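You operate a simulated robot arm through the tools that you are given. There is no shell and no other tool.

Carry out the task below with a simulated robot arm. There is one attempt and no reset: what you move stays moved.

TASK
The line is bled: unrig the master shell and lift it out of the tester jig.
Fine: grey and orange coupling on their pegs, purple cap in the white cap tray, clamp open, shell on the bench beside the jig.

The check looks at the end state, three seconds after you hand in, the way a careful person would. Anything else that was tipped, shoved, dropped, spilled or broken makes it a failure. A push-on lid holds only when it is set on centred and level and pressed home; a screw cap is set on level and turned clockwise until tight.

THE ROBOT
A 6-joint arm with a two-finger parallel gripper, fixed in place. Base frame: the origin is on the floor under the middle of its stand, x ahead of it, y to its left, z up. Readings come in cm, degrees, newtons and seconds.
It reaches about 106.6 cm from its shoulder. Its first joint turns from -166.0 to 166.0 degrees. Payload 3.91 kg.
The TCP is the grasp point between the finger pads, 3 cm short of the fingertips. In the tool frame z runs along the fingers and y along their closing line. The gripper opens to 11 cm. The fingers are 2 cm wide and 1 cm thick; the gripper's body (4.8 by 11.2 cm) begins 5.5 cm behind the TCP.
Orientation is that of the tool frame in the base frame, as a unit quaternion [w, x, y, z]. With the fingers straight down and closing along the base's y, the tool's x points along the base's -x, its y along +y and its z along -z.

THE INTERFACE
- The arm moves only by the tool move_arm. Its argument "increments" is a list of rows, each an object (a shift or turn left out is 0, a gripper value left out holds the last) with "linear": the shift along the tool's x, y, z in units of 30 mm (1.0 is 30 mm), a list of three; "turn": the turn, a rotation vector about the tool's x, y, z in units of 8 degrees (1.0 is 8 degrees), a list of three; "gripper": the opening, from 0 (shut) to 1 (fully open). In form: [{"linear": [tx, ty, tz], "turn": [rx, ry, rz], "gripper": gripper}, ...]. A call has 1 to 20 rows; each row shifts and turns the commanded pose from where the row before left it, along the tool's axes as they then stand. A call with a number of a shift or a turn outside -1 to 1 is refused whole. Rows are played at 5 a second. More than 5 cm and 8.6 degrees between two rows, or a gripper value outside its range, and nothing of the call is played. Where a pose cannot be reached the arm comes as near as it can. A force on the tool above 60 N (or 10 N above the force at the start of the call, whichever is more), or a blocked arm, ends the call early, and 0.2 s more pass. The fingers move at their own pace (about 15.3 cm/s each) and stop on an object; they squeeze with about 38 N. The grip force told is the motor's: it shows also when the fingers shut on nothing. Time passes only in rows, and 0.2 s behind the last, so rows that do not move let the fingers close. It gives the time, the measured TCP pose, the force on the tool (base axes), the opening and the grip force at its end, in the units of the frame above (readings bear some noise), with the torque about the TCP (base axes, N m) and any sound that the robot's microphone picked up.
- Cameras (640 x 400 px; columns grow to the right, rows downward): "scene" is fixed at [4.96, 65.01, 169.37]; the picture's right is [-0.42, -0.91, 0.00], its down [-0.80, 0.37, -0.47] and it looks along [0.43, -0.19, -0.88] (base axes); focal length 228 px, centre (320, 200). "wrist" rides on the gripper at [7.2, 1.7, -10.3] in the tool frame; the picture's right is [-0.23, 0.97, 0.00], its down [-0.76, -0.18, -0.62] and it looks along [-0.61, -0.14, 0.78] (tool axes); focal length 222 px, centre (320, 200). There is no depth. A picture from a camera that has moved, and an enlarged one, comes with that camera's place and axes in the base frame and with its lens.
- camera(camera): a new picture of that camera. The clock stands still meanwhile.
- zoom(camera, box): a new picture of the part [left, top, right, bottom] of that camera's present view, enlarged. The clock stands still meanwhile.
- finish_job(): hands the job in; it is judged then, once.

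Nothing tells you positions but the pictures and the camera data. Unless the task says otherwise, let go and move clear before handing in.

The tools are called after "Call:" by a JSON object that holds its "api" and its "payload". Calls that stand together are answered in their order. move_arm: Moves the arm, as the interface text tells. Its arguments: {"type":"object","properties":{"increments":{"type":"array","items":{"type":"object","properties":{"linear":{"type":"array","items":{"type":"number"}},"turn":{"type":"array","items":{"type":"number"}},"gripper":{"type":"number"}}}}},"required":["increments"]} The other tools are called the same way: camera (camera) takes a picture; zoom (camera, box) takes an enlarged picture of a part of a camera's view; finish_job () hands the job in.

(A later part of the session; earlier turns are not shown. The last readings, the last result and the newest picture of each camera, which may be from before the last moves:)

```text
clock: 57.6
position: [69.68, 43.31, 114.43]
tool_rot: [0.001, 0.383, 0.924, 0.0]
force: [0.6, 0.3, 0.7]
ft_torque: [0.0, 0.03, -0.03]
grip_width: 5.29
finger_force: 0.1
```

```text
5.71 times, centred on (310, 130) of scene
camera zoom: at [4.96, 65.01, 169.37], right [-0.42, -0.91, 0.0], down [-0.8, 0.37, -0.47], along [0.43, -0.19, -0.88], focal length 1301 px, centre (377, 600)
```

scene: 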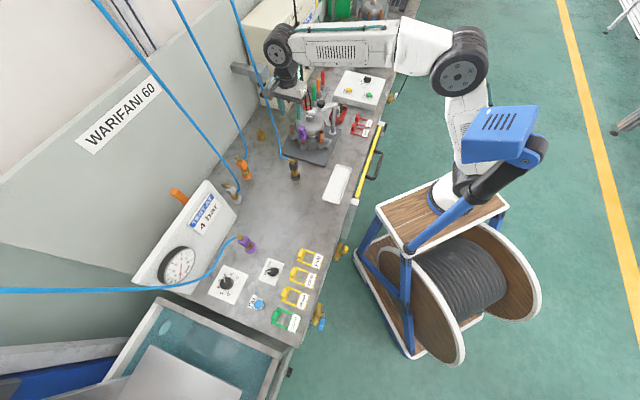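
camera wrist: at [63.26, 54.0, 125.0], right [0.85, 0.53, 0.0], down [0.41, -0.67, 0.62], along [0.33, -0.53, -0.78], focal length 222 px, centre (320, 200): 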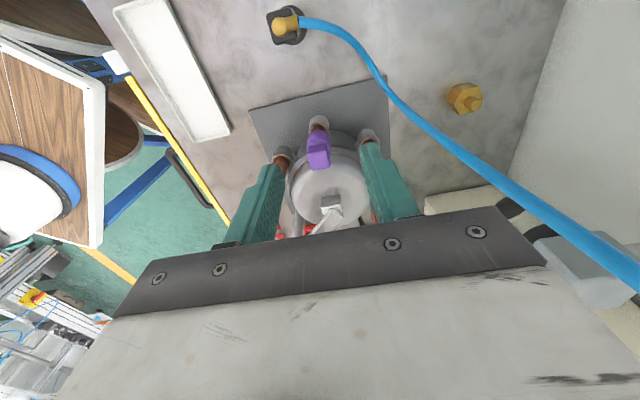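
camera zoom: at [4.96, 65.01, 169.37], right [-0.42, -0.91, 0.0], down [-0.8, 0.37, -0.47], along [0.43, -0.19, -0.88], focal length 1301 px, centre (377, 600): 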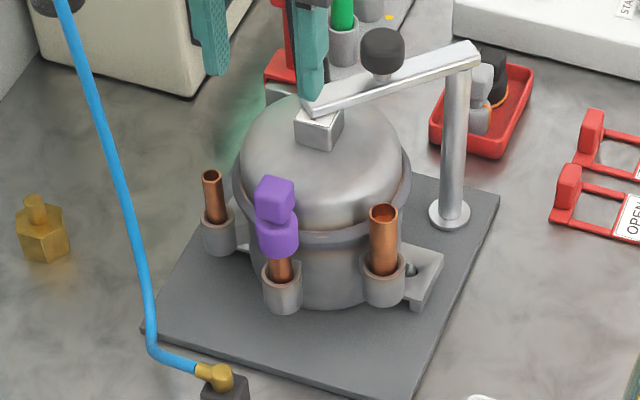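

The purple cap's top is at about z = 102.4. I'll enlarge it to see its profile before choosing the grip height.

Call:
{"api": "zoom", "payload": {"camera": "scene", "box": [292, 120, 316, 144]}}

Call:
{"api": "zoom", "payload": {"camera": "wrist", "box": [300, 75, 345, 135]}}

Call:
{"api": "zoom", "payload": {"camera": "scene", "box": [305, 155, 375, 225]}}

```text
16.00 times, centred on (304, 132) of scene
camera zoom: at [4.96, 65.01, 169.37], right [-0.42, -0.91, 0.0], down [-0.8, 0.37, -0.47], along [0.43, -0.19, -0.88], focal length 3644 px, centre (576, 1288)
```

zoom: 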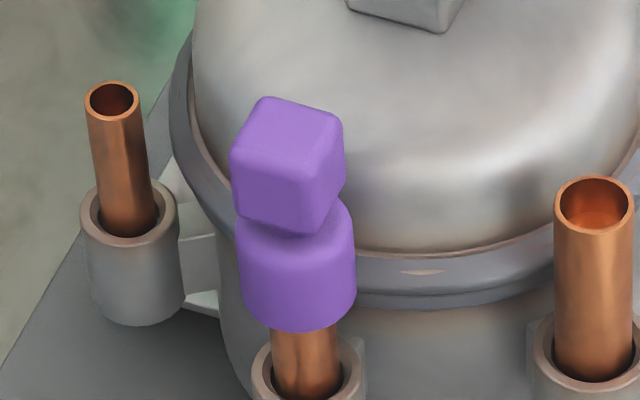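

```text
6.67 times, centred on (322, 105) of wrist
camera zoom: at [65.77, 49.69, 124.68], right [0.85, 0.53, 0.0], down [0.41, -0.67, 0.62], along [0.33, -0.53, -0.78], focal length 1481 px, centre (303, 833)
```

zoom: 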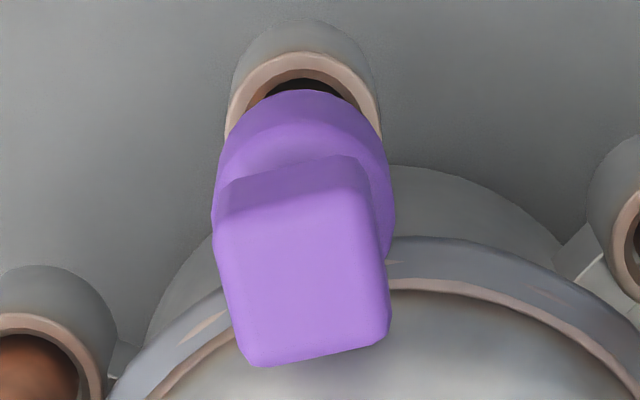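

```text
5.71 times, centred on (340, 190) of scene
camera zoom: at [4.96, 65.01, 169.37], right [-0.42, -0.91, 0.0], down [-0.8, 0.37, -0.47], along [0.43, -0.19, -0.88], focal length 1301 px, centre (206, 257)
```

zoom: 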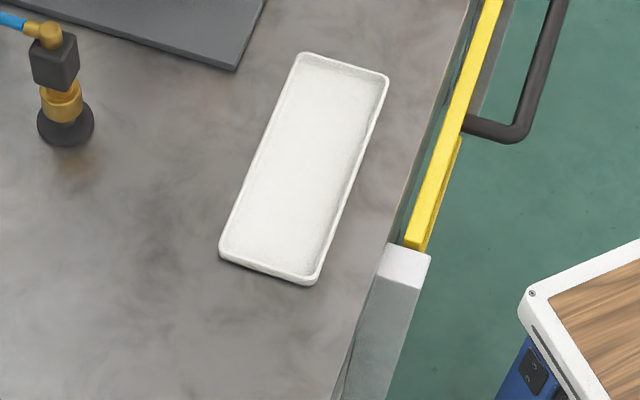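

The cap is a 2.2 cm cube on a wider collar; I'll grip the cube only, with the fingertips just above the collar (TCP z ≈ 103.2). The gripper is already centred on it, so I'll go down.

Call:
{"api": "move_arm", "payload": {"increments": [{"linear": [0, 0, 0.8]}, {"linear": [0, 0, 0.8]}, {"linear": [0, 0, 0.8]}, {"linear": [0, 0, 0.6]}, {"linear": [0, 0, 0.4]}, {"linear": [0, 0, 0.34]}, {}]}}

Call:
{"api": "zoom", "payload": {"camera": "wrist", "box": [220, 60, 420, 240]}}

Call:
{"api": "zoom", "payload": {"camera": "scene", "box": [285, 110, 325, 150]}}

```text
clock: 59.2
position: [69.67, 43.23, 103.36]
tool_rot: [0.0, 0.383, 0.924, 0.0]
force: [-0.3, 0.2, 0.1]
ft_torque: [0.01, -0.01, -0.02]
grip_width: 5.28
finger_force: 0.0
```

```text
2.22 times, centred on (320, 150) of wrist
camera zoom: at [65.72, 49.68, 113.47], right [0.85, 0.53, 0.0], down [0.41, -0.67, 0.62], along [0.33, -0.53, -0.78], focal length 494 px, centre (320, 311)
```

zoom: 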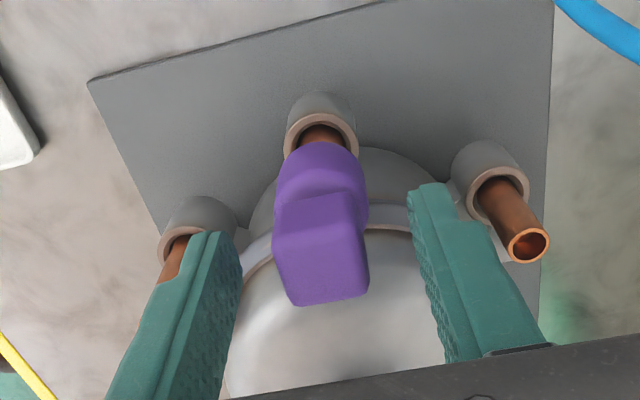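

```text
10.00 times, centred on (305, 130) of scene
camera zoom: at [4.96, 65.01, 169.37], right [-0.42, -0.91, 0.0], down [-0.8, 0.37, -0.47], along [0.43, -0.19, -0.88], focal length 2277 px, centre (470, 900)
```

zoom: 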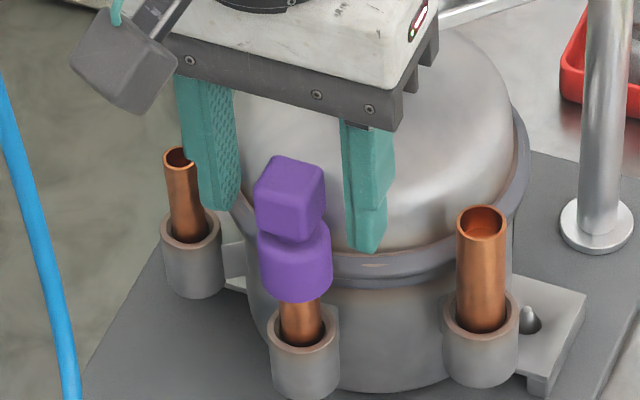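

Fingers straddle the cube evenly. Closing on the cap.

Call:
{"api": "move_arm", "payload": {"increments": [{"gripper": 0}, {}, {}]}}

Call:
{"api": "zoom", "payload": {"camera": "scene", "box": [285, 110, 325, 150]}}

```text
clock: 60.0
position: [69.69, 43.32, 103.3]
tool_rot: [0.0, 0.384, 0.923, 0.0]
force: [-1.5, 0.8, 1.1]
ft_torque: [0.03, 0.07, 0.03]
grip_width: 2.25
finger_force: 37.9
```

```text
10.00 times, centred on (305, 130) of scene
camera zoom: at [4.96, 65.01, 169.37], right [-0.42, -0.91, 0.0], down [-0.8, 0.37, -0.47], along [0.43, -0.19, -0.88], focal length 2277 px, centre (470, 900)
```

zoom: 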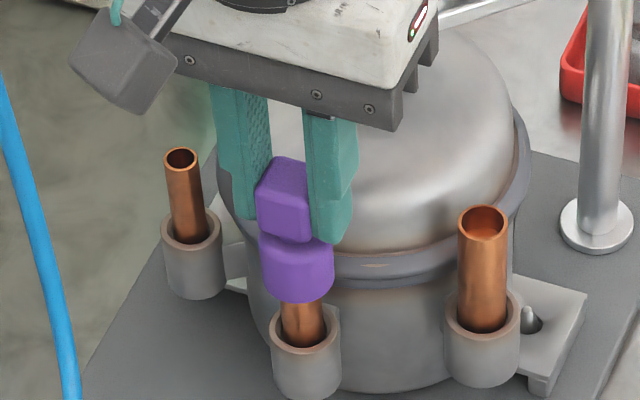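

Gripped at 2.25 cm. Pulling the cap straight up slowly.

Call:
{"api": "move_arm", "payload": {"increments": [{"linear": [0, 0, -0.1]}, {"linear": [0, 0, -0.1]}, {"linear": [0, 0, -0.1]}, {"linear": [0, 0, -0.1]}, {"linear": [0, 0, -0.1]}, {"linear": [0, 0, -0.1]}]}}

Call:
{"api": "zoom", "payload": {"camera": "scene", "box": [285, 110, 325, 150]}}

```text
clock: 61.4
position: [69.68, 43.41, 105.02]
tool_rot: [0.0, 0.384, 0.923, 0.0]
force: [-0.3, 0.2, -1.4]
ft_torque: [0.01, 0.0, 0.06]
grip_width: 2.23
finger_force: 38.0
```

```text
10.00 times, centred on (305, 130) of scene
camera zoom: at [4.96, 65.01, 169.37], right [-0.42, -0.91, 0.0], down [-0.8, 0.37, -0.47], along [0.43, -0.19, -0.88], focal length 2277 px, centre (470, 900)
```

zoom: 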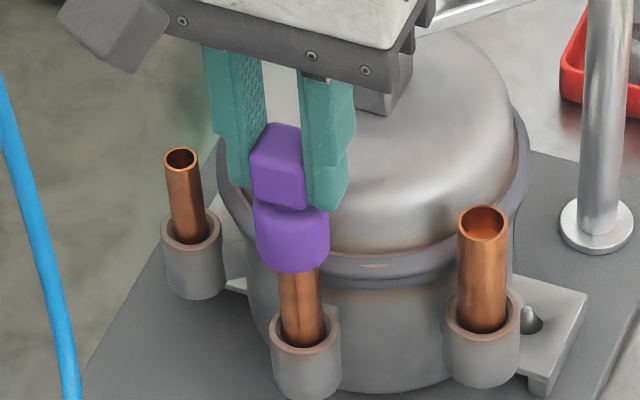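

It's off. I'll lift the cap clear and carry it over the white tray, whose centre is near (49.3, 36.4).

Call:
{"api": "move_arm", "payload": {"increments": [{"linear": [0, 0, -0.4]}, {"linear": [0, 0, -0.7]}, {"linear": [0, 0, -0.8]}, {"linear": [0, 0, -0.6]}, {"linear": [0.2, -0.4, 0]}, {"linear": [0.354, -0.715, 0]}, {"linear": [0.354, -0.715, 0]}, {"linear": [0.354, -0.715, 0]}, {"linear": [0.354, -0.715, 0]}, {"linear": [0.354, -0.715, 0]}, {"linear": [0.354, -0.715, 0]}, {"linear": [0.354, -0.715, 0]}, {"linear": [0.354, -0.715, 0]}, {"linear": [0.148, -0.315, 0]}, {}]}}

Call:
{"api": "camera", "payload": {"camera": "wrist"}}

Call:
{"api": "zoom", "payload": {"camera": "scene", "box": [280, 100, 400, 210]}}

```text
clock: 64.6
position: [49.3, 36.55, 112.39]
tool_rot: [0.001, 0.383, 0.924, 0.0]
force: [-1.0, -0.2, -0.9]
ft_torque: [-0.03, -0.03, -0.01]
grip_width: 2.22
finger_force: 38.0
```

```text
taken
camera wrist: at [45.31, 42.94, 122.58], right [0.85, 0.53, 0.0], down [0.41, -0.67, 0.62], along [0.33, -0.53, -0.78], focal length 222 px, centre (320, 200)
```

wrist: 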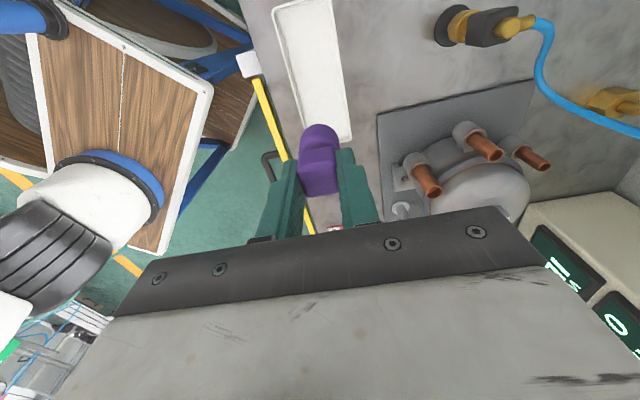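

```text
3.64 times, centred on (340, 155) of scene
camera zoom: at [4.96, 65.01, 169.37], right [-0.42, -0.91, 0.0], down [-0.8, 0.37, -0.47], along [0.43, -0.19, -0.88], focal length 828 px, centre (247, 364)
```

zoom: 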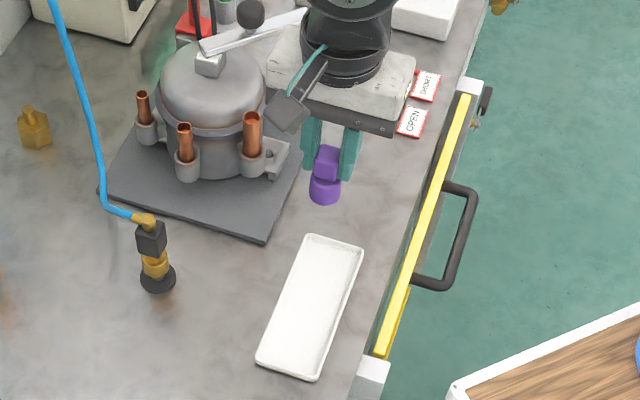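

The tray is right below. Lowering the cap towards the tray floor.

Call:
{"api": "move_arm", "payload": {"increments": [{"linear": [0, 0, 0.8]}, {"linear": [0, 0, 0.8]}, {"linear": [0, 0, 0.8]}, {"linear": [0, 0, 0.8]}, {"linear": [0, 0, 0.8]}, {"linear": [0, 0, 0.8]}, {"linear": [0, 0, 0.8]}, {"linear": [0, 0, 0.4]}, {}]}}

Call:
{"api": "zoom", "payload": {"camera": "wrist", "box": [220, 60, 420, 240]}}

Call:
{"api": "zoom", "payload": {"camera": "scene", "box": [305, 140, 385, 220]}}

```text
clock: 66.6
position: [49.37, 36.6, 94.63]
tool_rot: [0.001, 0.383, 0.924, 0.0]
force: [-0.4, 0.3, -0.1]
ft_torque: [0.02, 0.01, -0.01]
grip_width: 2.21
finger_force: 38.6
```

```text
2.22 times, centred on (320, 150) of wrist
camera zoom: at [45.41, 42.92, 104.81], right [0.85, 0.53, 0.0], down [0.41, -0.67, 0.62], along [0.33, -0.53, -0.78], focal length 494 px, centre (320, 311)
```

zoom: 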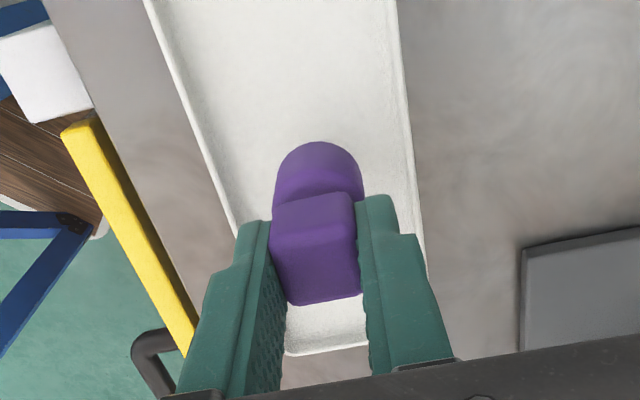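

```text
5.00 times, centred on (345, 180) of scene
camera zoom: at [4.96, 65.01, 169.37], right [-0.42, -0.91, 0.0], down [-0.8, 0.37, -0.47], along [0.43, -0.19, -0.88], focal length 1139 px, centre (195, 300)
```

zoom: 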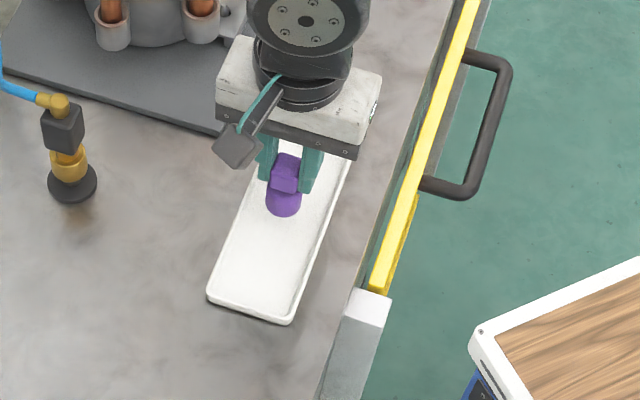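

The cap is over the middle of the tray. Lowering the last few centimetres slowly until it touches.

Call:
{"api": "move_arm", "payload": {"increments": [{"linear": [0, 0, 0.2]}, {"linear": [0, 0, 0.2]}, {"linear": [0, 0, 0.2]}, {"linear": [0, 0, 0.1]}, {"linear": [0, 0, 0.1]}, {}]}}

Call:
{"api": "move_arm", "payload": {"increments": [{"linear": [0, 0, 0.06]}, {"linear": [0, 0, 0.06]}, {}]}}

```text
clock: 68.1
position: [49.43, 36.59, 92.46]
tool_rot: [0.0, 0.382, 0.924, 0.002]
force: [-8.4, -11.9, 20.8]
ft_torque: [-0.59, 0.41, 0.0]
grip_width: 2.23
finger_force: 37.6
stopped in row 6: the force on the tool passed its limit at 62 N (the readings are from after the stop); the commanded pose is now the measured one
```

```text
clock: 68.6
position: [49.42, 36.62, 92.52]
tool_rot: [0.0, 0.383, 0.924, 0.004]
force: [-10.2, -13.6, 25.7]
ft_torque: [-0.71, 0.47, -0.01]
grip_width: 2.21
finger_force: 37.8
stopped in row 2: the force on the tool passed its limit at 66 N (the readings are from after the stop); the commanded pose is now the measured one
```

It has touched down firmly. I'll ease off the push before letting go.

Call:
{"api": "move_arm", "payload": {"increments": [{"linear": [0, 0, -0.05]}, {}]}}

Call:
{"api": "zoom", "payload": {"camera": "wrist", "box": [220, 60, 420, 240]}}

Call:
{"api": "zoom", "payload": {"camera": "scene", "box": [315, 150, 365, 200]}}

```text
clock: 69.2
position: [49.38, 36.71, 92.58]
tool_rot: [0.002, 0.382, 0.924, 0.005]
force: [-0.3, -1.2, 0.5]
ft_torque: [-0.01, 0.01, -0.05]
grip_width: 2.23
finger_force: 37.5
```

```text
2.22 times, centred on (320, 150) of wrist
camera zoom: at [45.49, 43.04, 102.75], right [0.85, 0.53, 0.01], down [0.41, -0.67, 0.62], along [0.33, -0.52, -0.78], focal length 494 px, centre (320, 311)
```

zoom: 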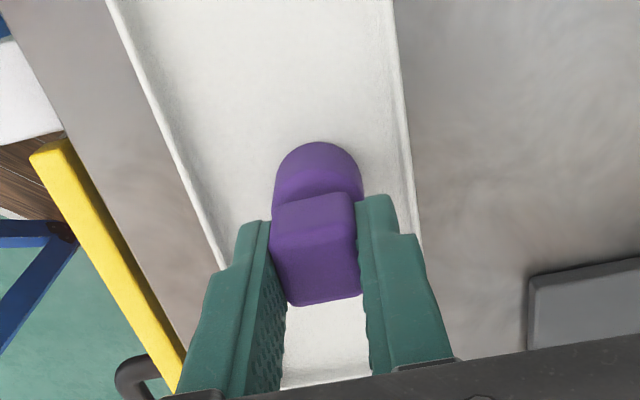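

```text
8.00 times, centred on (340, 175) of scene
camera zoom: at [4.96, 65.01, 169.37], right [-0.42, -0.91, 0.0], down [-0.8, 0.37, -0.47], along [0.43, -0.19, -0.88], focal length 1822 px, centre (160, 400)
```

zoom: 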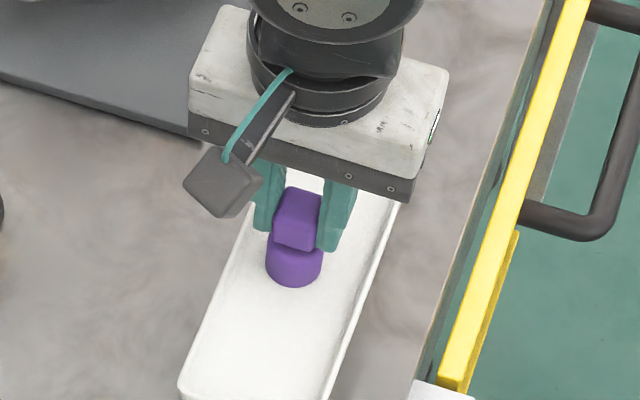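

The load is off. Releasing the cap in the tray and backing straight up.

Call:
{"api": "move_arm", "payload": {"increments": [{"gripper": 0.3}, {}, {"gripper": 0.4}, {"linear": [0, 0, -0.3]}, {"linear": [0, 0, -0.6]}, {"linear": [0, 0, -0.8]}, {"linear": [0, 0, -0.8]}, {"linear": [0, 0, -0.8]}]}}

Call:
{"api": "camera", "payload": {"camera": "wrist"}}

Call:
{"api": "zoom", "payload": {"camera": "scene", "box": [280, 120, 380, 200]}}

```text
clock: 71.0
position: [49.34, 36.62, 102.4]
tool_rot: [0.001, 0.384, 0.923, 0.005]
force: [0.0, -0.4, 0.3]
ft_torque: [-0.02, 0.04, -0.02]
grip_width: 4.43
finger_force: 0.1
```

```text
taken
camera wrist: at [45.39, 42.82, 112.62], right [0.85, 0.53, 0.01], down [0.41, -0.67, 0.62], along [0.33, -0.52, -0.78], focal length 222 px, centre (320, 200)
```

wrist: 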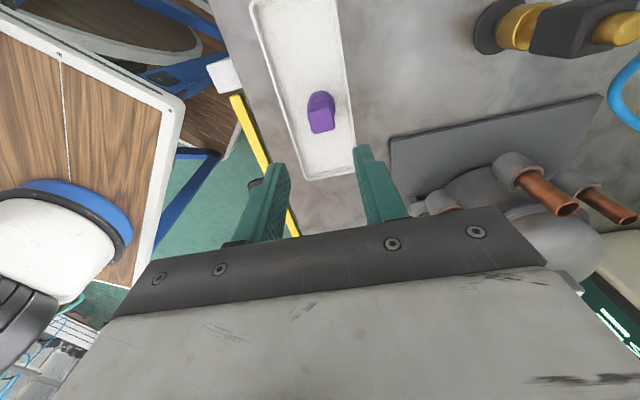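

```text
5.00 times, centred on (330, 160) of scene
camera zoom: at [4.96, 65.01, 169.37], right [-0.42, -0.91, 0.0], down [-0.8, 0.37, -0.47], along [0.43, -0.19, -0.88], focal length 1139 px, centre (270, 400)
```

zoom: 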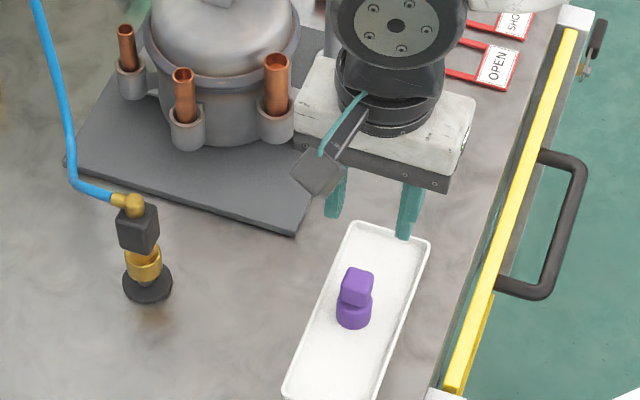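

The purple cap stands in the tray. Now for the clamp: I'll turn the tool another 45° so the fingers close along x, and hover above its knob near (74.7, 32.7) for a close look.

Call:
{"api": "move_arm", "payload": {"increments": [{"linear": [0, 0, -0.8]}, {"linear": [0, 0, -0.9]}, {"linear": [0, 0, -0.9]}, {"linear": [0, 0, -0.9]}, {"linear": [0, 0, -0.9]}, {"linear": [0, 0, -0.8]}, {"turn": [0, 0, 0.9375]}, {"turn": [0, 0, 0.9375]}, {"turn": [0, 0, 0.9375]}, {"turn": [0, 0, 0.9375]}, {"turn": [0, 0, 0.9375]}, {"turn": [0, 0, 0.9375]}]}}

Call:
{"api": "move_arm", "payload": {"increments": [{"linear": [-0.06, 0.4, 0]}, {"linear": [-0.13, 0.85, 0]}, {"linear": [-0.13, 0.85, 0]}, {"linear": [-0.13, 0.85, 0]}, {"linear": [-0.13, 0.85, 0]}, {"linear": [-0.13, 0.85, 0]}, {"linear": [-0.13, 0.85, 0]}, {"linear": [-0.13, 0.85, 0]}, {"linear": [-0.13, 0.85, 0]}, {"linear": [-0.13, 0.85, 0]}, {"linear": [-0.06, 0.4, 0]}, {}]}}

Call:
{"api": "camera", "payload": {"camera": "wrist"}}

Call:
{"api": "zoom", "payload": {"camera": "wrist", "box": [220, 40, 420, 240]}}

Call:
{"api": "camera", "payload": {"camera": "scene"}}

```text
clock: 73.6
position: [49.42, 36.6, 117.85]
tool_rot: [-0.001, 0.708, 0.706, 0.004]
force: [0.3, 0.0, -0.8]
ft_torque: [-0.06, -0.04, 0.0]
grip_width: 4.39
finger_force: 0.0
```

```text
clock: 76.2
position: [74.61, 32.61, 118.2]
tool_rot: [-0.001, 0.708, 0.706, 0.004]
force: [-0.7, 0.4, 0.0]
ft_torque: [-0.03, -0.02, 0.01]
grip_width: 4.39
finger_force: 0.2
```

```text
taken
camera wrist: at [76.21, 39.89, 128.43], right [0.97, -0.23, 0.0], down [-0.18, -0.77, 0.62], along [-0.14, -0.6, -0.79], focal length 222 px, centre (320, 200)
```

wrist: 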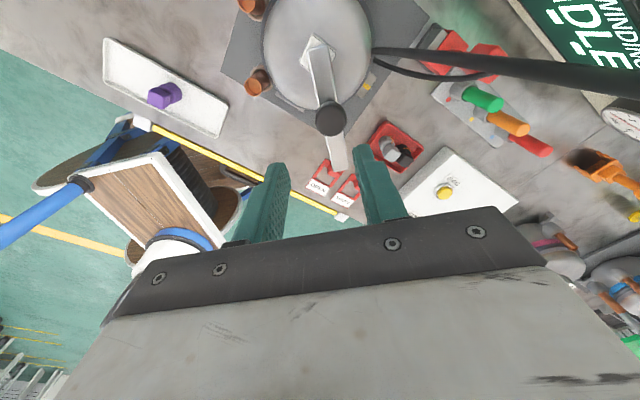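

```text
2.00 times, centred on (320, 140) of wrist
camera zoom: at [76.21, 39.89, 128.43], right [0.97, -0.23, 0.0], down [-0.18, -0.77, 0.62], along [-0.14, -0.6, -0.79], focal length 444 px, centre (320, 320)
```

zoom: 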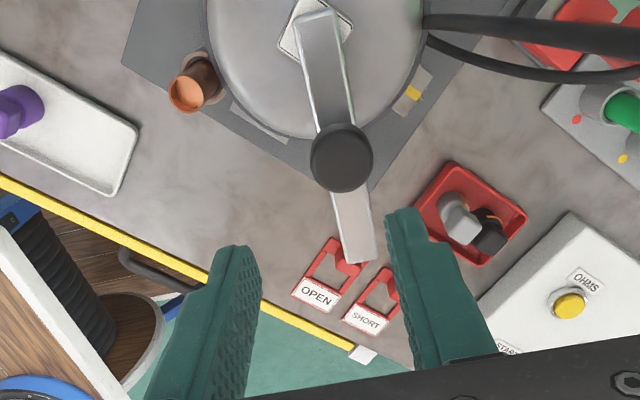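

```text
taken
```

scene: 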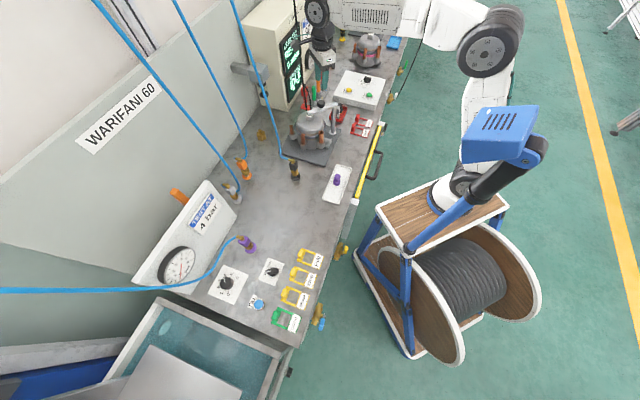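

The knob is at about (75.5, 32.4), 3 cm across. I'll enlarge the clamp to work out its hinge.

Call:
{"api": "zoom", "payload": {"camera": "wrist", "box": [290, 30, 370, 180]}}

Call:
{"api": "zoom", "payload": {"camera": "scene", "box": [300, 90, 350, 140]}}

```text
2.67 times, centred on (330, 105) of wrist
camera zoom: at [76.21, 39.89, 128.43], right [0.97, -0.23, 0.0], down [-0.18, -0.77, 0.62], along [-0.14, -0.6, -0.79], focal length 592 px, centre (293, 453)
```

zoom: 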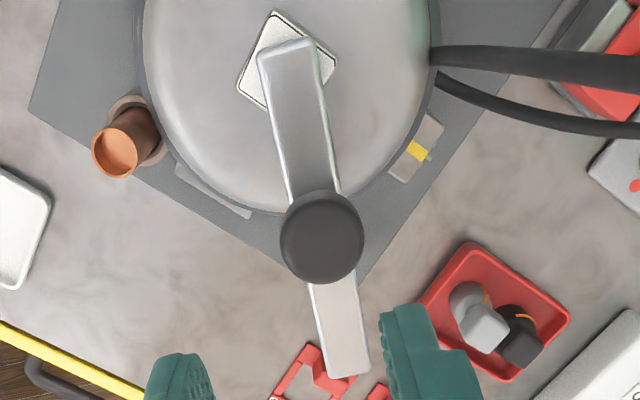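

```text
8.00 times, centred on (325, 115) of scene
camera zoom: at [4.96, 65.01, 169.37], right [-0.42, -0.91, 0.0], down [-0.8, 0.37, -0.47], along [0.43, -0.19, -0.88], focal length 1822 px, centre (280, 880)
```

zoom: 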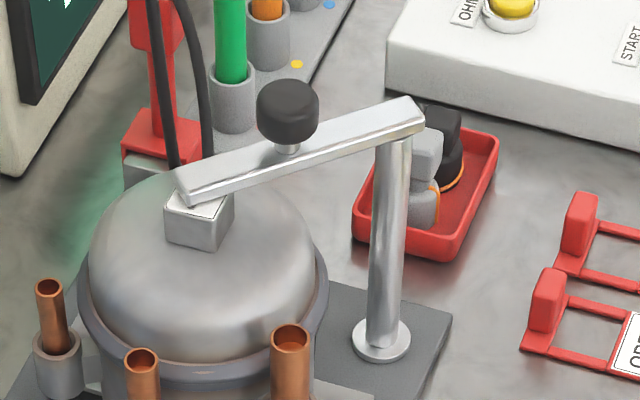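

I notice two black leads going down beside the shell's far side. I need to know whether they attach to the shell, so I'll look closer there.

Call:
{"api": "zoom", "payload": {"camera": "scene", "box": [295, 85, 325, 115]}}

Call:
{"api": "zoom", "payload": {"camera": "wrist", "box": [340, 0, 520, 120]}}

Call:
{"api": "zoom", "payload": {"camera": "scene", "box": [240, 0, 340, 120]}}

```text
13.33 times, centred on (310, 100) of scene
camera zoom: at [4.96, 65.01, 169.37], right [-0.42, -0.91, 0.0], down [-0.8, 0.37, -0.47], along [0.43, -0.19, -0.88], focal length 3036 px, centre (453, 1533)
```

zoom: 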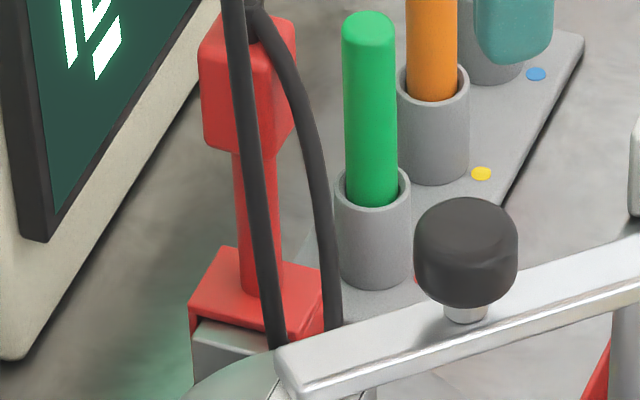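

```text
3.33 times, centred on (430, 60) of wrist
camera zoom: at [76.21, 39.89, 128.43], right [0.97, -0.23, 0.0], down [-0.18, -0.77, 0.62], along [-0.14, -0.6, -0.79], focal length 740 px, centre (-47, 667)
```

zoom: 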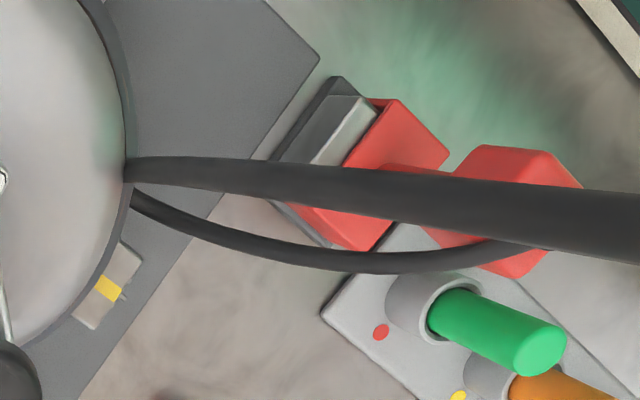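

```text
3.33 times, centred on (290, 60) of scene
camera zoom: at [4.96, 65.01, 169.37], right [-0.42, -0.91, 0.0], down [-0.8, 0.37, -0.47], along [0.43, -0.19, -0.88], focal length 759 px, centre (420, 667)
```

zoom: 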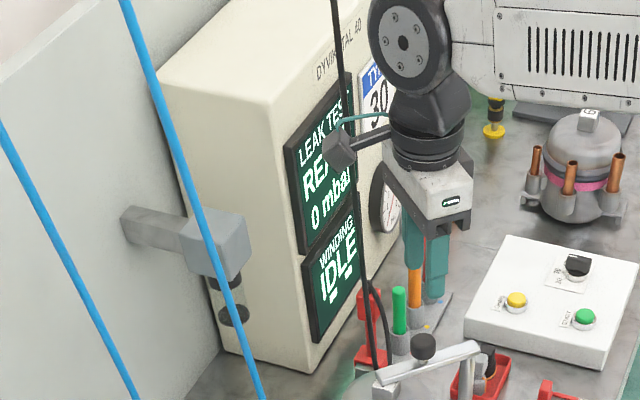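

The two black leads are just one drooping cable of the red probe in its holder, not attached to the shell. Now I'll centre over the knob and come down partway with the fingers 5.5 cm apart.

Call:
{"api": "move_arm", "payload": {"increments": [{"linear": [-0.07, 0.3, 0], "gripper": 0.5}, {"linear": [0, 0, 0.7]}, {"linear": [0, 0, 0.7]}, {"linear": [0, 0, 0.7]}, {}]}}

Call:
{"api": "zoom", "payload": {"camera": "wrist", "box": [220, 40, 420, 240]}}

Call:
{"api": "zoom", "payload": {"camera": "scene", "box": [295, 75, 345, 125]}}

```text
clock: 77.4
position: [75.8, 32.44, 111.72]
tool_rot: [-0.002, 0.708, 0.706, 0.004]
force: [0.4, -0.2, 0.1]
ft_torque: [-0.02, -0.01, -0.05]
grip_width: 5.51
finger_force: 0.0
```

```text
2.00 times, centred on (320, 140) of wrist
camera zoom: at [77.34, 39.73, 122.01], right [0.97, -0.23, 0.0], down [-0.18, -0.77, 0.62], along [-0.14, -0.6, -0.79], focal length 444 px, centre (320, 320)
```

zoom: 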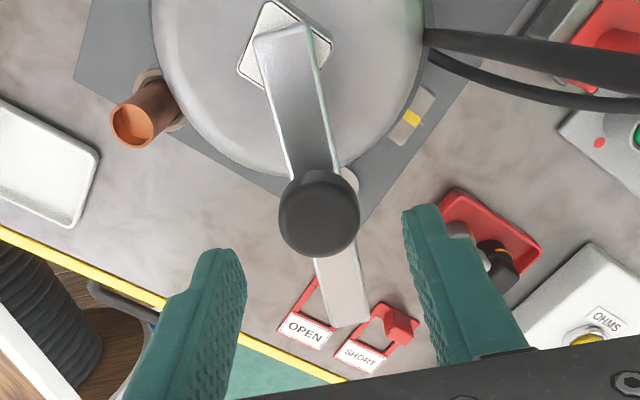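

```text
8.00 times, centred on (320, 100) of scene
camera zoom: at [4.96, 65.01, 169.37], right [-0.42, -0.91, 0.0], down [-0.8, 0.37, -0.47], along [0.43, -0.19, -0.88], focal length 1822 px, centre (320, 1000)
```

zoom: 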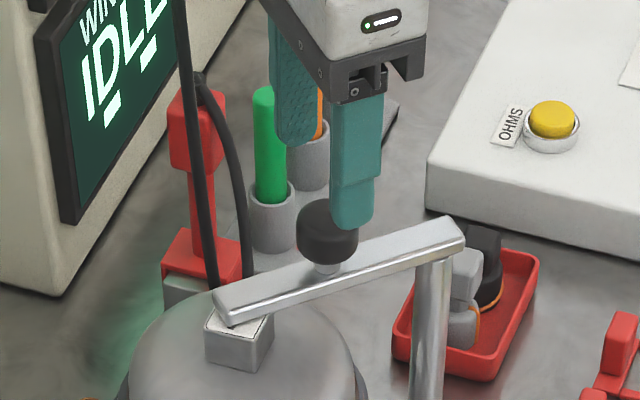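

Centred on the knob. Lowering so the fingertips end just above the clamp bar, then closing.

Call:
{"api": "move_arm", "payload": {"increments": [{"linear": [0, 0, 0.5]}, {"linear": [0, 0, 0.5]}, {"linear": [0, 0, 0.4]}, {}]}}

Call:
{"api": "zoom", "payload": {"camera": "wrist", "box": [220, 40, 420, 240]}}

Call:
{"api": "zoom", "payload": {"camera": "scene", "box": [295, 75, 345, 125]}}

```text
clock: 78.4
position: [75.69, 32.58, 107.59]
tool_rot: [-0.001, 0.708, 0.706, 0.005]
force: [-0.6, 0.0, 0.7]
ft_torque: [0.02, 0.02, 0.02]
grip_width: 5.49
finger_force: 0.0
```

```text
2.00 times, centred on (320, 140) of wrist
camera zoom: at [77.32, 39.76, 117.82], right [0.97, -0.23, 0.0], down [-0.18, -0.77, 0.62], along [-0.14, -0.6, -0.79], focal length 444 px, centre (320, 320)
```

zoom: 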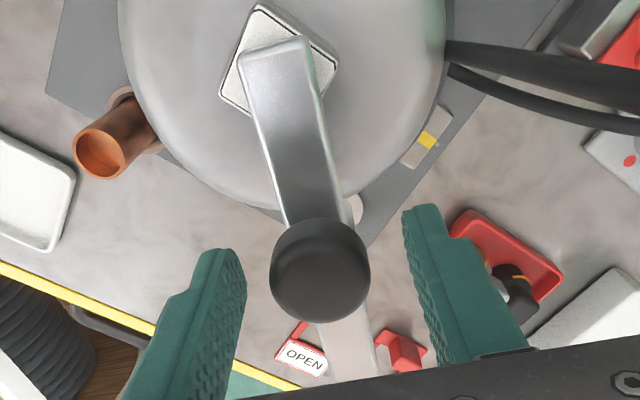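

```text
8.00 times, centred on (320, 100) of scene
camera zoom: at [4.96, 65.01, 169.37], right [-0.42, -0.91, 0.0], down [-0.8, 0.37, -0.47], along [0.43, -0.19, -0.88], focal length 1822 px, centre (320, 1000)
```

zoom: 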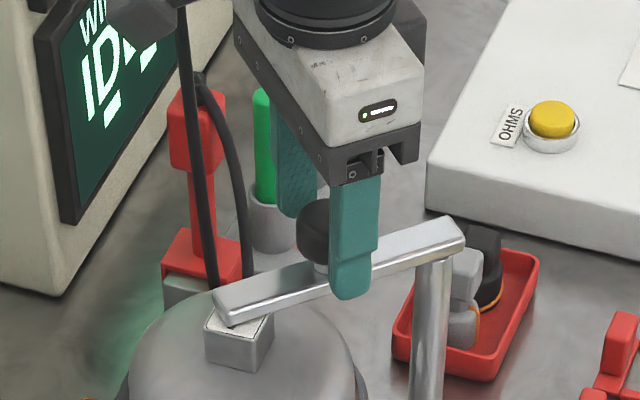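

Fingers straddle the knob beside the bar. Closing on the knob.

Call:
{"api": "move_arm", "payload": {"increments": [{"gripper": 0}, {}, {}]}}

Call:
{"api": "zoom", "payload": {"camera": "wrist", "box": [220, 40, 420, 240]}}

```text
clock: 79.2
position: [75.6, 32.56, 107.53]
tool_rot: [-0.002, 0.707, 0.707, 0.004]
force: [-7.4, -1.9, -1.5]
ft_torque: [0.12, 0.39, -0.11]
grip_width: 3.13
finger_force: 44.8
```

```text
2.00 times, centred on (320, 140) of wrist
camera zoom: at [77.28, 39.77, 117.81], right [0.97, -0.23, 0.0], down [-0.18, -0.77, 0.62], along [-0.14, -0.6, -0.79], focal length 444 px, centre (320, 320)
```

zoom: 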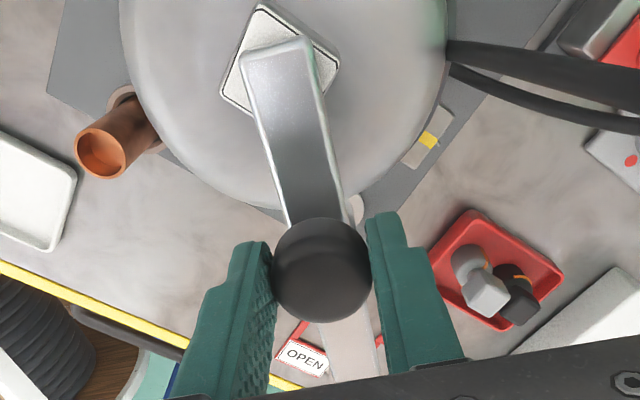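

Gripped at 3.1 cm with a slight side load. I'll test gently which way the arm moves: first a small sideways (−x) motion, watching the force.

Call:
{"api": "move_arm", "payload": {"increments": [{"linear": [0, -0.04, 0]}, {}]}}

Call:
{"api": "move_arm", "payload": {"increments": [{"linear": [0, -0.06, 0]}, {}]}}

```text
clock: 79.8
position: [75.71, 32.61, 107.56]
tool_rot: [0.0, 0.707, 0.707, 0.005]
force: [1.3, 4.9, -0.9]
ft_torque: [-0.55, 0.03, 0.15]
grip_width: 3.13
finger_force: 45.5
```

```text
clock: 80.4
position: [75.55, 32.58, 107.48]
tool_rot: [-0.002, 0.708, 0.706, 0.005]
force: [9.1, 4.0, -0.8]
ft_torque: [0.43, 0.0, 0.49]
grip_width: 3.12
finger_force: 44.5
```

Call:
{"api": "move_arm", "payload": {"increments": [{"linear": [0, -0.06, 0]}, {}]}}

Call:
{"api": "move_arm", "payload": {"increments": [{"linear": [0, -0.06, 0]}, {}]}}

Call:
{"api": "zoom", "payload": {"camera": "wrist", "box": [220, 40, 420, 240]}}

```text
clock: 81.0
position: [75.27, 32.48, 107.41]
tool_rot: [-0.001, 0.707, 0.707, 0.003]
force: [8.6, 1.6, -0.3]
ft_torque: [-0.11, 0.0, 0.38]
grip_width: 3.17
finger_force: 44.9
```

```text
clock: 81.6
position: [74.98, 32.49, 107.47]
tool_rot: [0.0, 0.708, 0.707, 0.004]
force: [6.3, 2.6, -0.2]
ft_torque: [0.1, 0.03, 0.3]
grip_width: 3.14
finger_force: 45.2
```

```text
2.00 times, centred on (320, 140) of wrist
camera zoom: at [76.67, 39.71, 117.81], right [0.97, -0.23, 0.0], down [-0.18, -0.77, 0.62], along [-0.14, -0.6, -0.79], focal length 444 px, centre (320, 320)
```

zoom: 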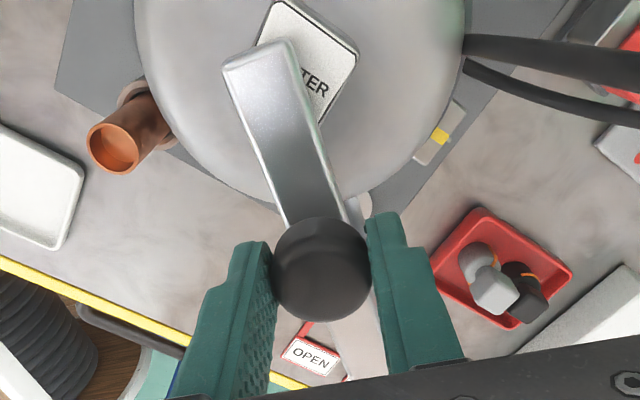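

The arm swings about its post with about 8 N of friction. I'll continue the arc (radius about 7 cm), turning the tool with it, 20° at a time and checking the load.

Call:
{"api": "move_arm", "payload": {"increments": [{"linear": [-0.0427, -0.1975, 0], "turn": [0, 0, -0.625]}, {"linear": [-0.0427, -0.1975, 0], "turn": [0, 0, -0.625]}, {"linear": [-0.0427, -0.1975, 0], "turn": [0, 0, -0.625]}, {"linear": [-0.0427, -0.1975, 0], "turn": [0, 0, -0.625]}]}}

Call:
{"api": "zoom", "payload": {"camera": "scene", "box": [290, 75, 350, 135]}}

```text
clock: 82.6
position: [72.62, 31.75, 107.5]
tool_rot: [0.0, 0.574, 0.819, 0.004]
force: [-4.7, 5.1, 1.2]
ft_torque: [0.33, 0.54, -0.17]
grip_width: 3.14
finger_force: 45.1
```

```text
6.67 times, centred on (320, 105) of scene
camera zoom: at [4.96, 65.01, 169.37], right [-0.42, -0.91, 0.0], down [-0.8, 0.37, -0.47], along [0.43, -0.19, -0.88], focal length 1518 px, centre (320, 833)
```

zoom: 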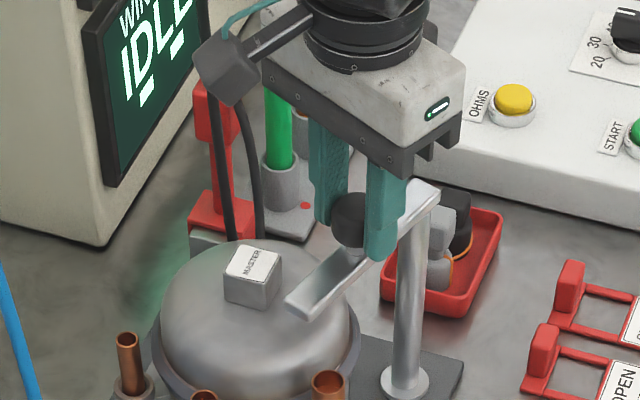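

Swinging well, the MASTER block is now free. Continuing the arc with a slightly larger radius.

Call:
{"api": "move_arm", "payload": {"increments": [{"linear": [-0.03, -0.202, 0], "turn": [0, 0, -0.625]}, {"linear": [-0.034, -0.202, 0], "turn": [0, 0, -0.625]}, {"linear": [-0.036, -0.202, 0], "turn": [0, 0, -0.625]}, {"linear": [-0.038, -0.202, 0], "turn": [0, 0, -0.625]}]}}

Call:
{"api": "move_arm", "payload": {"increments": [{"linear": [-0.036, -0.202, 0], "turn": [0, 0, -0.625]}, {"linear": [-0.038, -0.202, 0], "turn": [0, 0, -0.625]}, {"linear": [-0.038, -0.202, 0], "turn": [0, 0, -0.625]}, {"linear": [-0.038, -0.202, 0], "turn": [0, 0, -0.625]}]}}

Call:
{"api": "zoom", "payload": {"camera": "scene", "box": [290, 75, 370, 155]}}

```text
clock: 83.6
position: [70.66, 30.26, 107.53]
tool_rot: [0.001, 0.423, 0.906, 0.004]
force: [1.9, 3.0, -3.8]
ft_torque: [-0.25, 0.19, 0.14]
grip_width: 3.12
finger_force: 45.1
```

```text
clock: 84.6
position: [69.43, 28.23, 107.49]
tool_rot: [0.003, 0.258, 0.966, 0.004]
force: [8.0, 5.0, -1.5]
ft_torque: [-0.35, 0.41, 0.42]
grip_width: 3.13
finger_force: 44.9
```

```text
5.00 times, centred on (330, 115) of scene
camera zoom: at [4.96, 65.01, 169.37], right [-0.42, -0.91, 0.0], down [-0.8, 0.37, -0.47], along [0.43, -0.19, -0.88], focal length 1139 px, centre (270, 625)
```

zoom: 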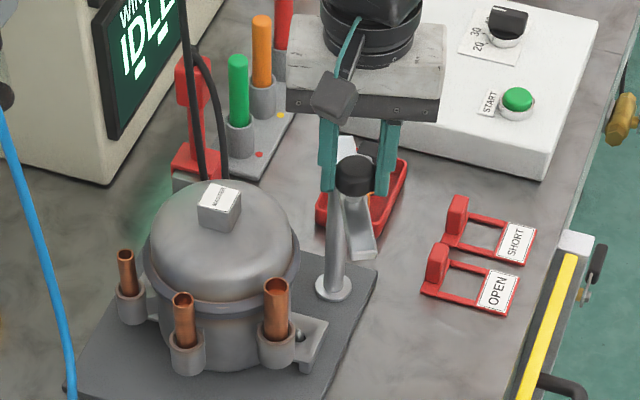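

About 70° open. Continuing further until it's well clear.

Call:
{"api": "move_arm", "payload": {"increments": [{"linear": [-0.052, -0.2, 0], "turn": [0, 0, -0.625]}, {"linear": [-0.05, -0.2, 0], "turn": [0, 0, -0.625]}, {"linear": [-0.045, -0.2, 0], "turn": [0, 0, -0.625]}, {"linear": [-0.045, -0.2, 0], "turn": [0, 0, -0.625]}]}}

Call:
{"api": "move_arm", "payload": {"increments": [{"linear": [-0.045, -0.2, 0], "turn": [0, 0, -0.625]}, {"linear": [-0.045, -0.2, 0], "turn": [0, 0, -0.625]}]}}

Call:
{"api": "zoom", "payload": {"camera": "scene", "box": [290, 75, 370, 155]}}

```text
clock: 85.6
position: [69.12, 26.03, 107.52]
tool_rot: [0.003, 0.085, 0.996, 0.005]
force: [18.6, 37.5, 2.4]
ft_torque: [0.03, 0.2, -0.24]
grip_width: 3.14
finger_force: 45.3
```

```text
clock: 85.9
position: [69.17, 25.91, 107.57]
tool_rot: [0.004, 0.063, 0.998, 0.01]
force: [3.2, 48.6, -13.6]
ft_torque: [-0.05, -0.35, 0.04]
grip_width: 3.13
finger_force: 44.8
stopped in row 1: the force on the tool passed its limit at 68 N (the readings are from after the stop); the commanded pose is now the measured one
```

```text
5.00 times, centred on (330, 115) of scene
camera zoom: at [4.96, 65.01, 169.37], right [-0.42, -0.91, 0.0], down [-0.8, 0.37, -0.47], along [0.43, -0.19, -0.88], focal length 1139 px, centre (270, 625)
```

zoom: 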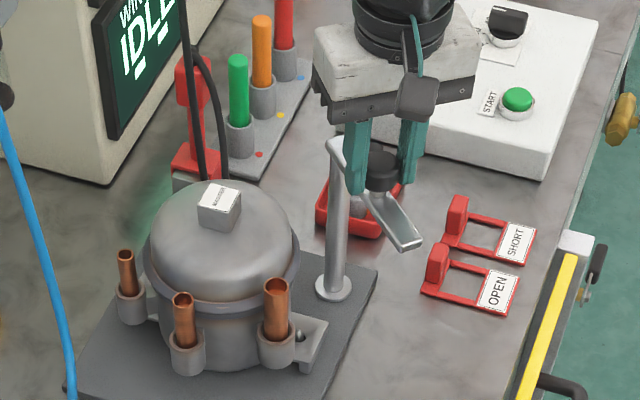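

It reached its end stop, fully open at roughly 85°. I'll relax the push, let go of the knob and rise clear.

Call:
{"api": "move_arm", "payload": {"increments": [{"linear": [0.01, 0.05, 0]}, {"linear": [0, 0.03, 0]}, {}]}}

Call:
{"api": "move_arm", "payload": {"increments": [{"gripper": 0.45}, {}, {}, {"linear": [0, 0, -0.3]}, {"linear": [0, 0, -0.7]}, {"linear": [0, 0, -0.9]}, {"linear": [0, 0, -0.9]}, {"linear": [0, 0, -0.9]}]}}

Call:
{"api": "zoom", "payload": {"camera": "scene", "box": [290, 75, 370, 155]}}

Call:
{"api": "camera", "payload": {"camera": "wrist"}}

```text
clock: 86.7
position: [69.26, 25.92, 107.51]
tool_rot: [0.004, 0.064, 0.998, 0.008]
force: [-6.0, 54.5, -18.1]
ft_torque: [-0.04, -0.47, 0.11]
grip_width: 3.16
finger_force: 45.1
```

```text
clock: 88.5
position: [69.12, 25.53, 118.55]
tool_rot: [0.004, 0.063, 0.998, 0.008]
force: [0.0, -0.6, 0.9]
ft_torque: [-0.02, 0.01, -0.03]
grip_width: 4.94
finger_force: 0.0
```

```text
5.00 times, centred on (330, 115) of scene
camera zoom: at [4.96, 65.01, 169.37], right [-0.42, -0.91, 0.0], down [-0.8, 0.37, -0.47], along [0.43, -0.19, -0.88], focal length 1139 px, centre (270, 625)
```

zoom: 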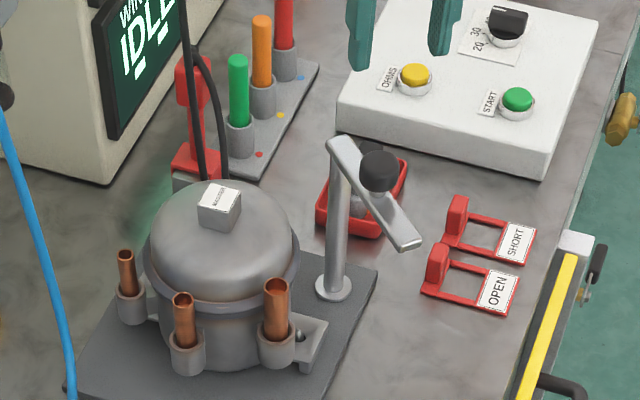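

```text
taken
camera wrist: at [62.0, 28.0, 128.81], right [0.35, 0.94, 0.02], down [0.73, -0.28, 0.63], along [0.59, -0.2, -0.78], focal length 222 px, centre (320, 200)
```

wrist: 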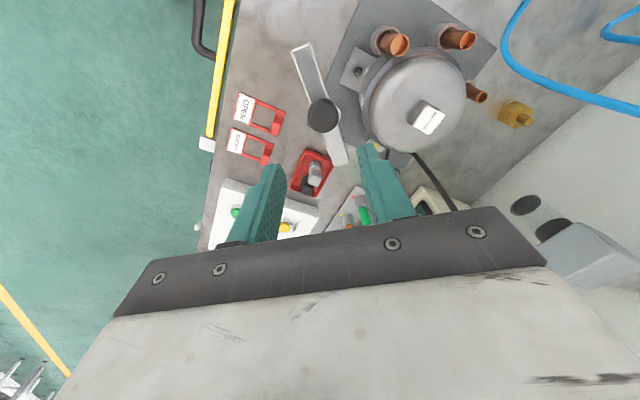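

The clamp is open. Next is lifting the shell by its MASTER block. I'll zoom in on the block and shell to measure them.

Call:
{"api": "zoom", "payload": {"camera": "scene", "box": [300, 100, 360, 160]}}

Call:
{"api": "zoom", "payload": {"camera": "scene", "box": [315, 105, 345, 130]}}

Call:
{"api": "zoom", "payload": {"camera": "wrist", "box": [320, 0, 520, 180]}}

Call:
{"api": "zoom", "payload": {"camera": "scene", "box": [350, 0, 410, 50]}}

```text
6.67 times, centred on (330, 130) of scene
camera zoom: at [4.96, 65.01, 169.37], right [-0.42, -0.91, 0.0], down [-0.8, 0.37, -0.47], along [0.43, -0.19, -0.88], focal length 1518 px, centre (253, 667)
```

zoom: 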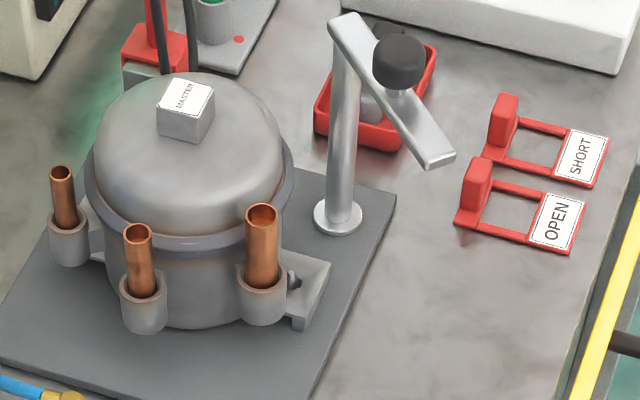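

```text
16.00 times, centred on (330, 118) of scene
camera zoom: at [4.96, 65.01, 169.37], right [-0.42, -0.91, 0.0], down [-0.8, 0.37, -0.47], along [0.43, -0.19, -0.88], focal length 3644 px, centre (160, 1520)
```

zoom: 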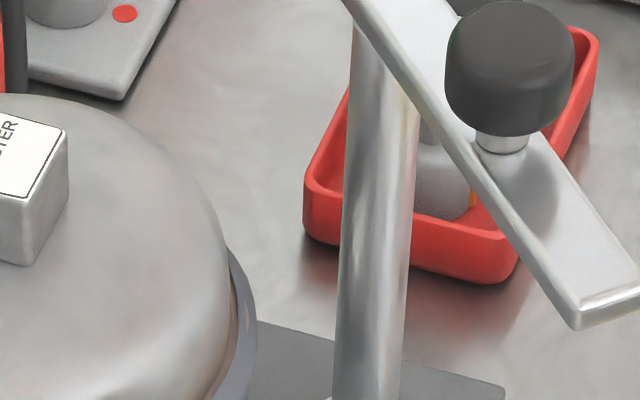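

```text
2.22 times, centred on (420, 90) of wrist
camera zoom: at [62.0, 28.0, 128.81], right [0.35, 0.94, 0.02], down [0.73, -0.28, 0.63], along [0.59, -0.2, -0.78], focal length 494 px, centre (98, 444)
```

zoom: 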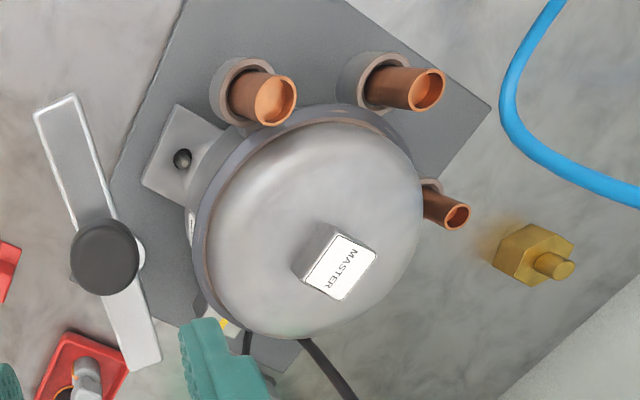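

```text
8.00 times, centred on (380, 25) of scene
camera zoom: at [4.96, 65.01, 169.37], right [-0.42, -0.91, 0.0], down [-0.8, 0.37, -0.47], along [0.43, -0.19, -0.88], focal length 1822 px, centre (-160, 1600)
```

zoom: 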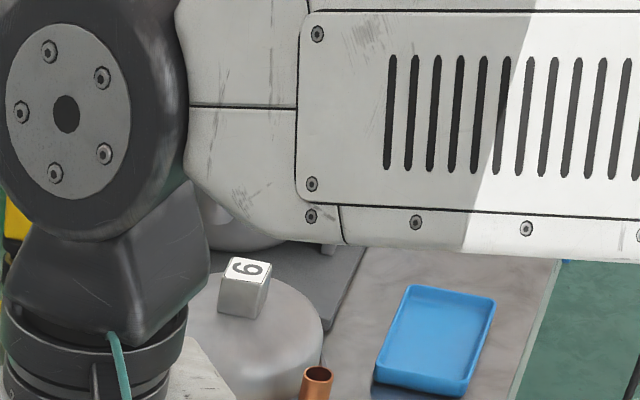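

The shell's MASTER block is a 2.6 cm cube centred near (75.3, 37.3) with its top near z = 102.8. I'll level the tool, turn to close along e2, and hover over the block.

Call:
{"api": "move_arm", "payload": {"increments": [{"turn": [0.118, 0.05, 0]}, {"turn": [0, 0, 0.787]}, {"turn": [0, 0, 0.787]}, {"turn": [0, 0, 0.787]}, {"turn": [0, 0, 0.787]}, {"turn": [0, 0, 0.787]}, {"turn": [0, 0, 0.787]}, {"linear": [0.22, 0.7, 0.15]}, {"linear": [0.22, 0.71, 0.15]}, {"linear": [0.22, 0.71, 0.15]}, {"linear": [0.22, 0.71, 0.15]}, {"linear": [0.22, 0.71, 0.15]}, {"linear": [0.207, 0.703, 0.15]}, {}]}}

Call:
{"api": "camera", "payload": {"camera": "wrist"}}

Call:
{"api": "zoom", "payload": {"camera": "wrist", "box": [220, 60, 420, 240]}}

Call:
{"api": "zoom", "payload": {"camera": "scene", "box": [290, 80, 350, 140]}}

```text
clock: 91.5
position: [75.45, 37.42, 116.09]
tool_rot: [0.001, 0.383, 0.924, 0.001]
force: [0.1, 0.0, 1.0]
ft_torque: [0.0, 0.0, -0.01]
grip_width: 4.97
finger_force: 0.1
```

```text
taken
camera wrist: at [71.45, 43.71, 126.33], right [0.85, 0.53, 0.0], down [0.41, -0.67, 0.62], along [0.33, -0.53, -0.78], focal length 222 px, centre (320, 200)
```

wrist: 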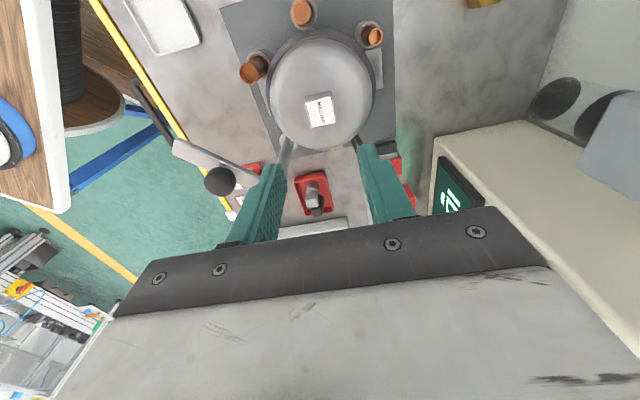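

```text
2.22 times, centred on (320, 150) of wrist
camera zoom: at [71.45, 43.71, 126.33], right [0.85, 0.53, 0.0], down [0.41, -0.67, 0.62], along [0.33, -0.53, -0.78], focal length 494 px, centre (320, 311)
```

zoom: 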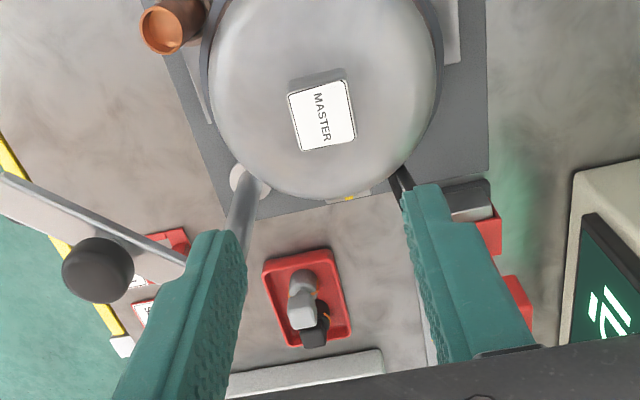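

```text
6.67 times, centred on (320, 110) of scene
camera zoom: at [4.96, 65.01, 169.37], right [-0.42, -0.91, 0.0], down [-0.8, 0.37, -0.47], along [0.43, -0.19, -0.88], focal length 1518 px, centre (320, 800)
```

zoom: 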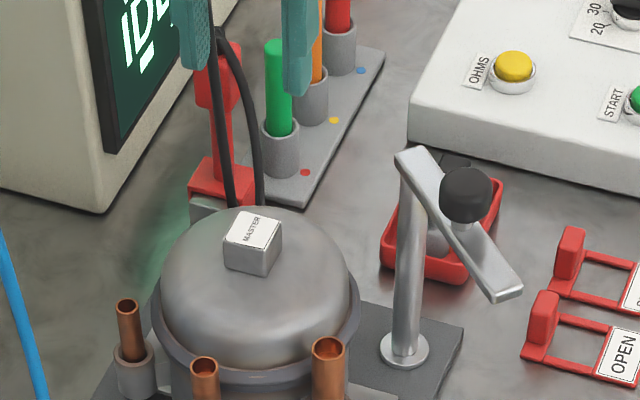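

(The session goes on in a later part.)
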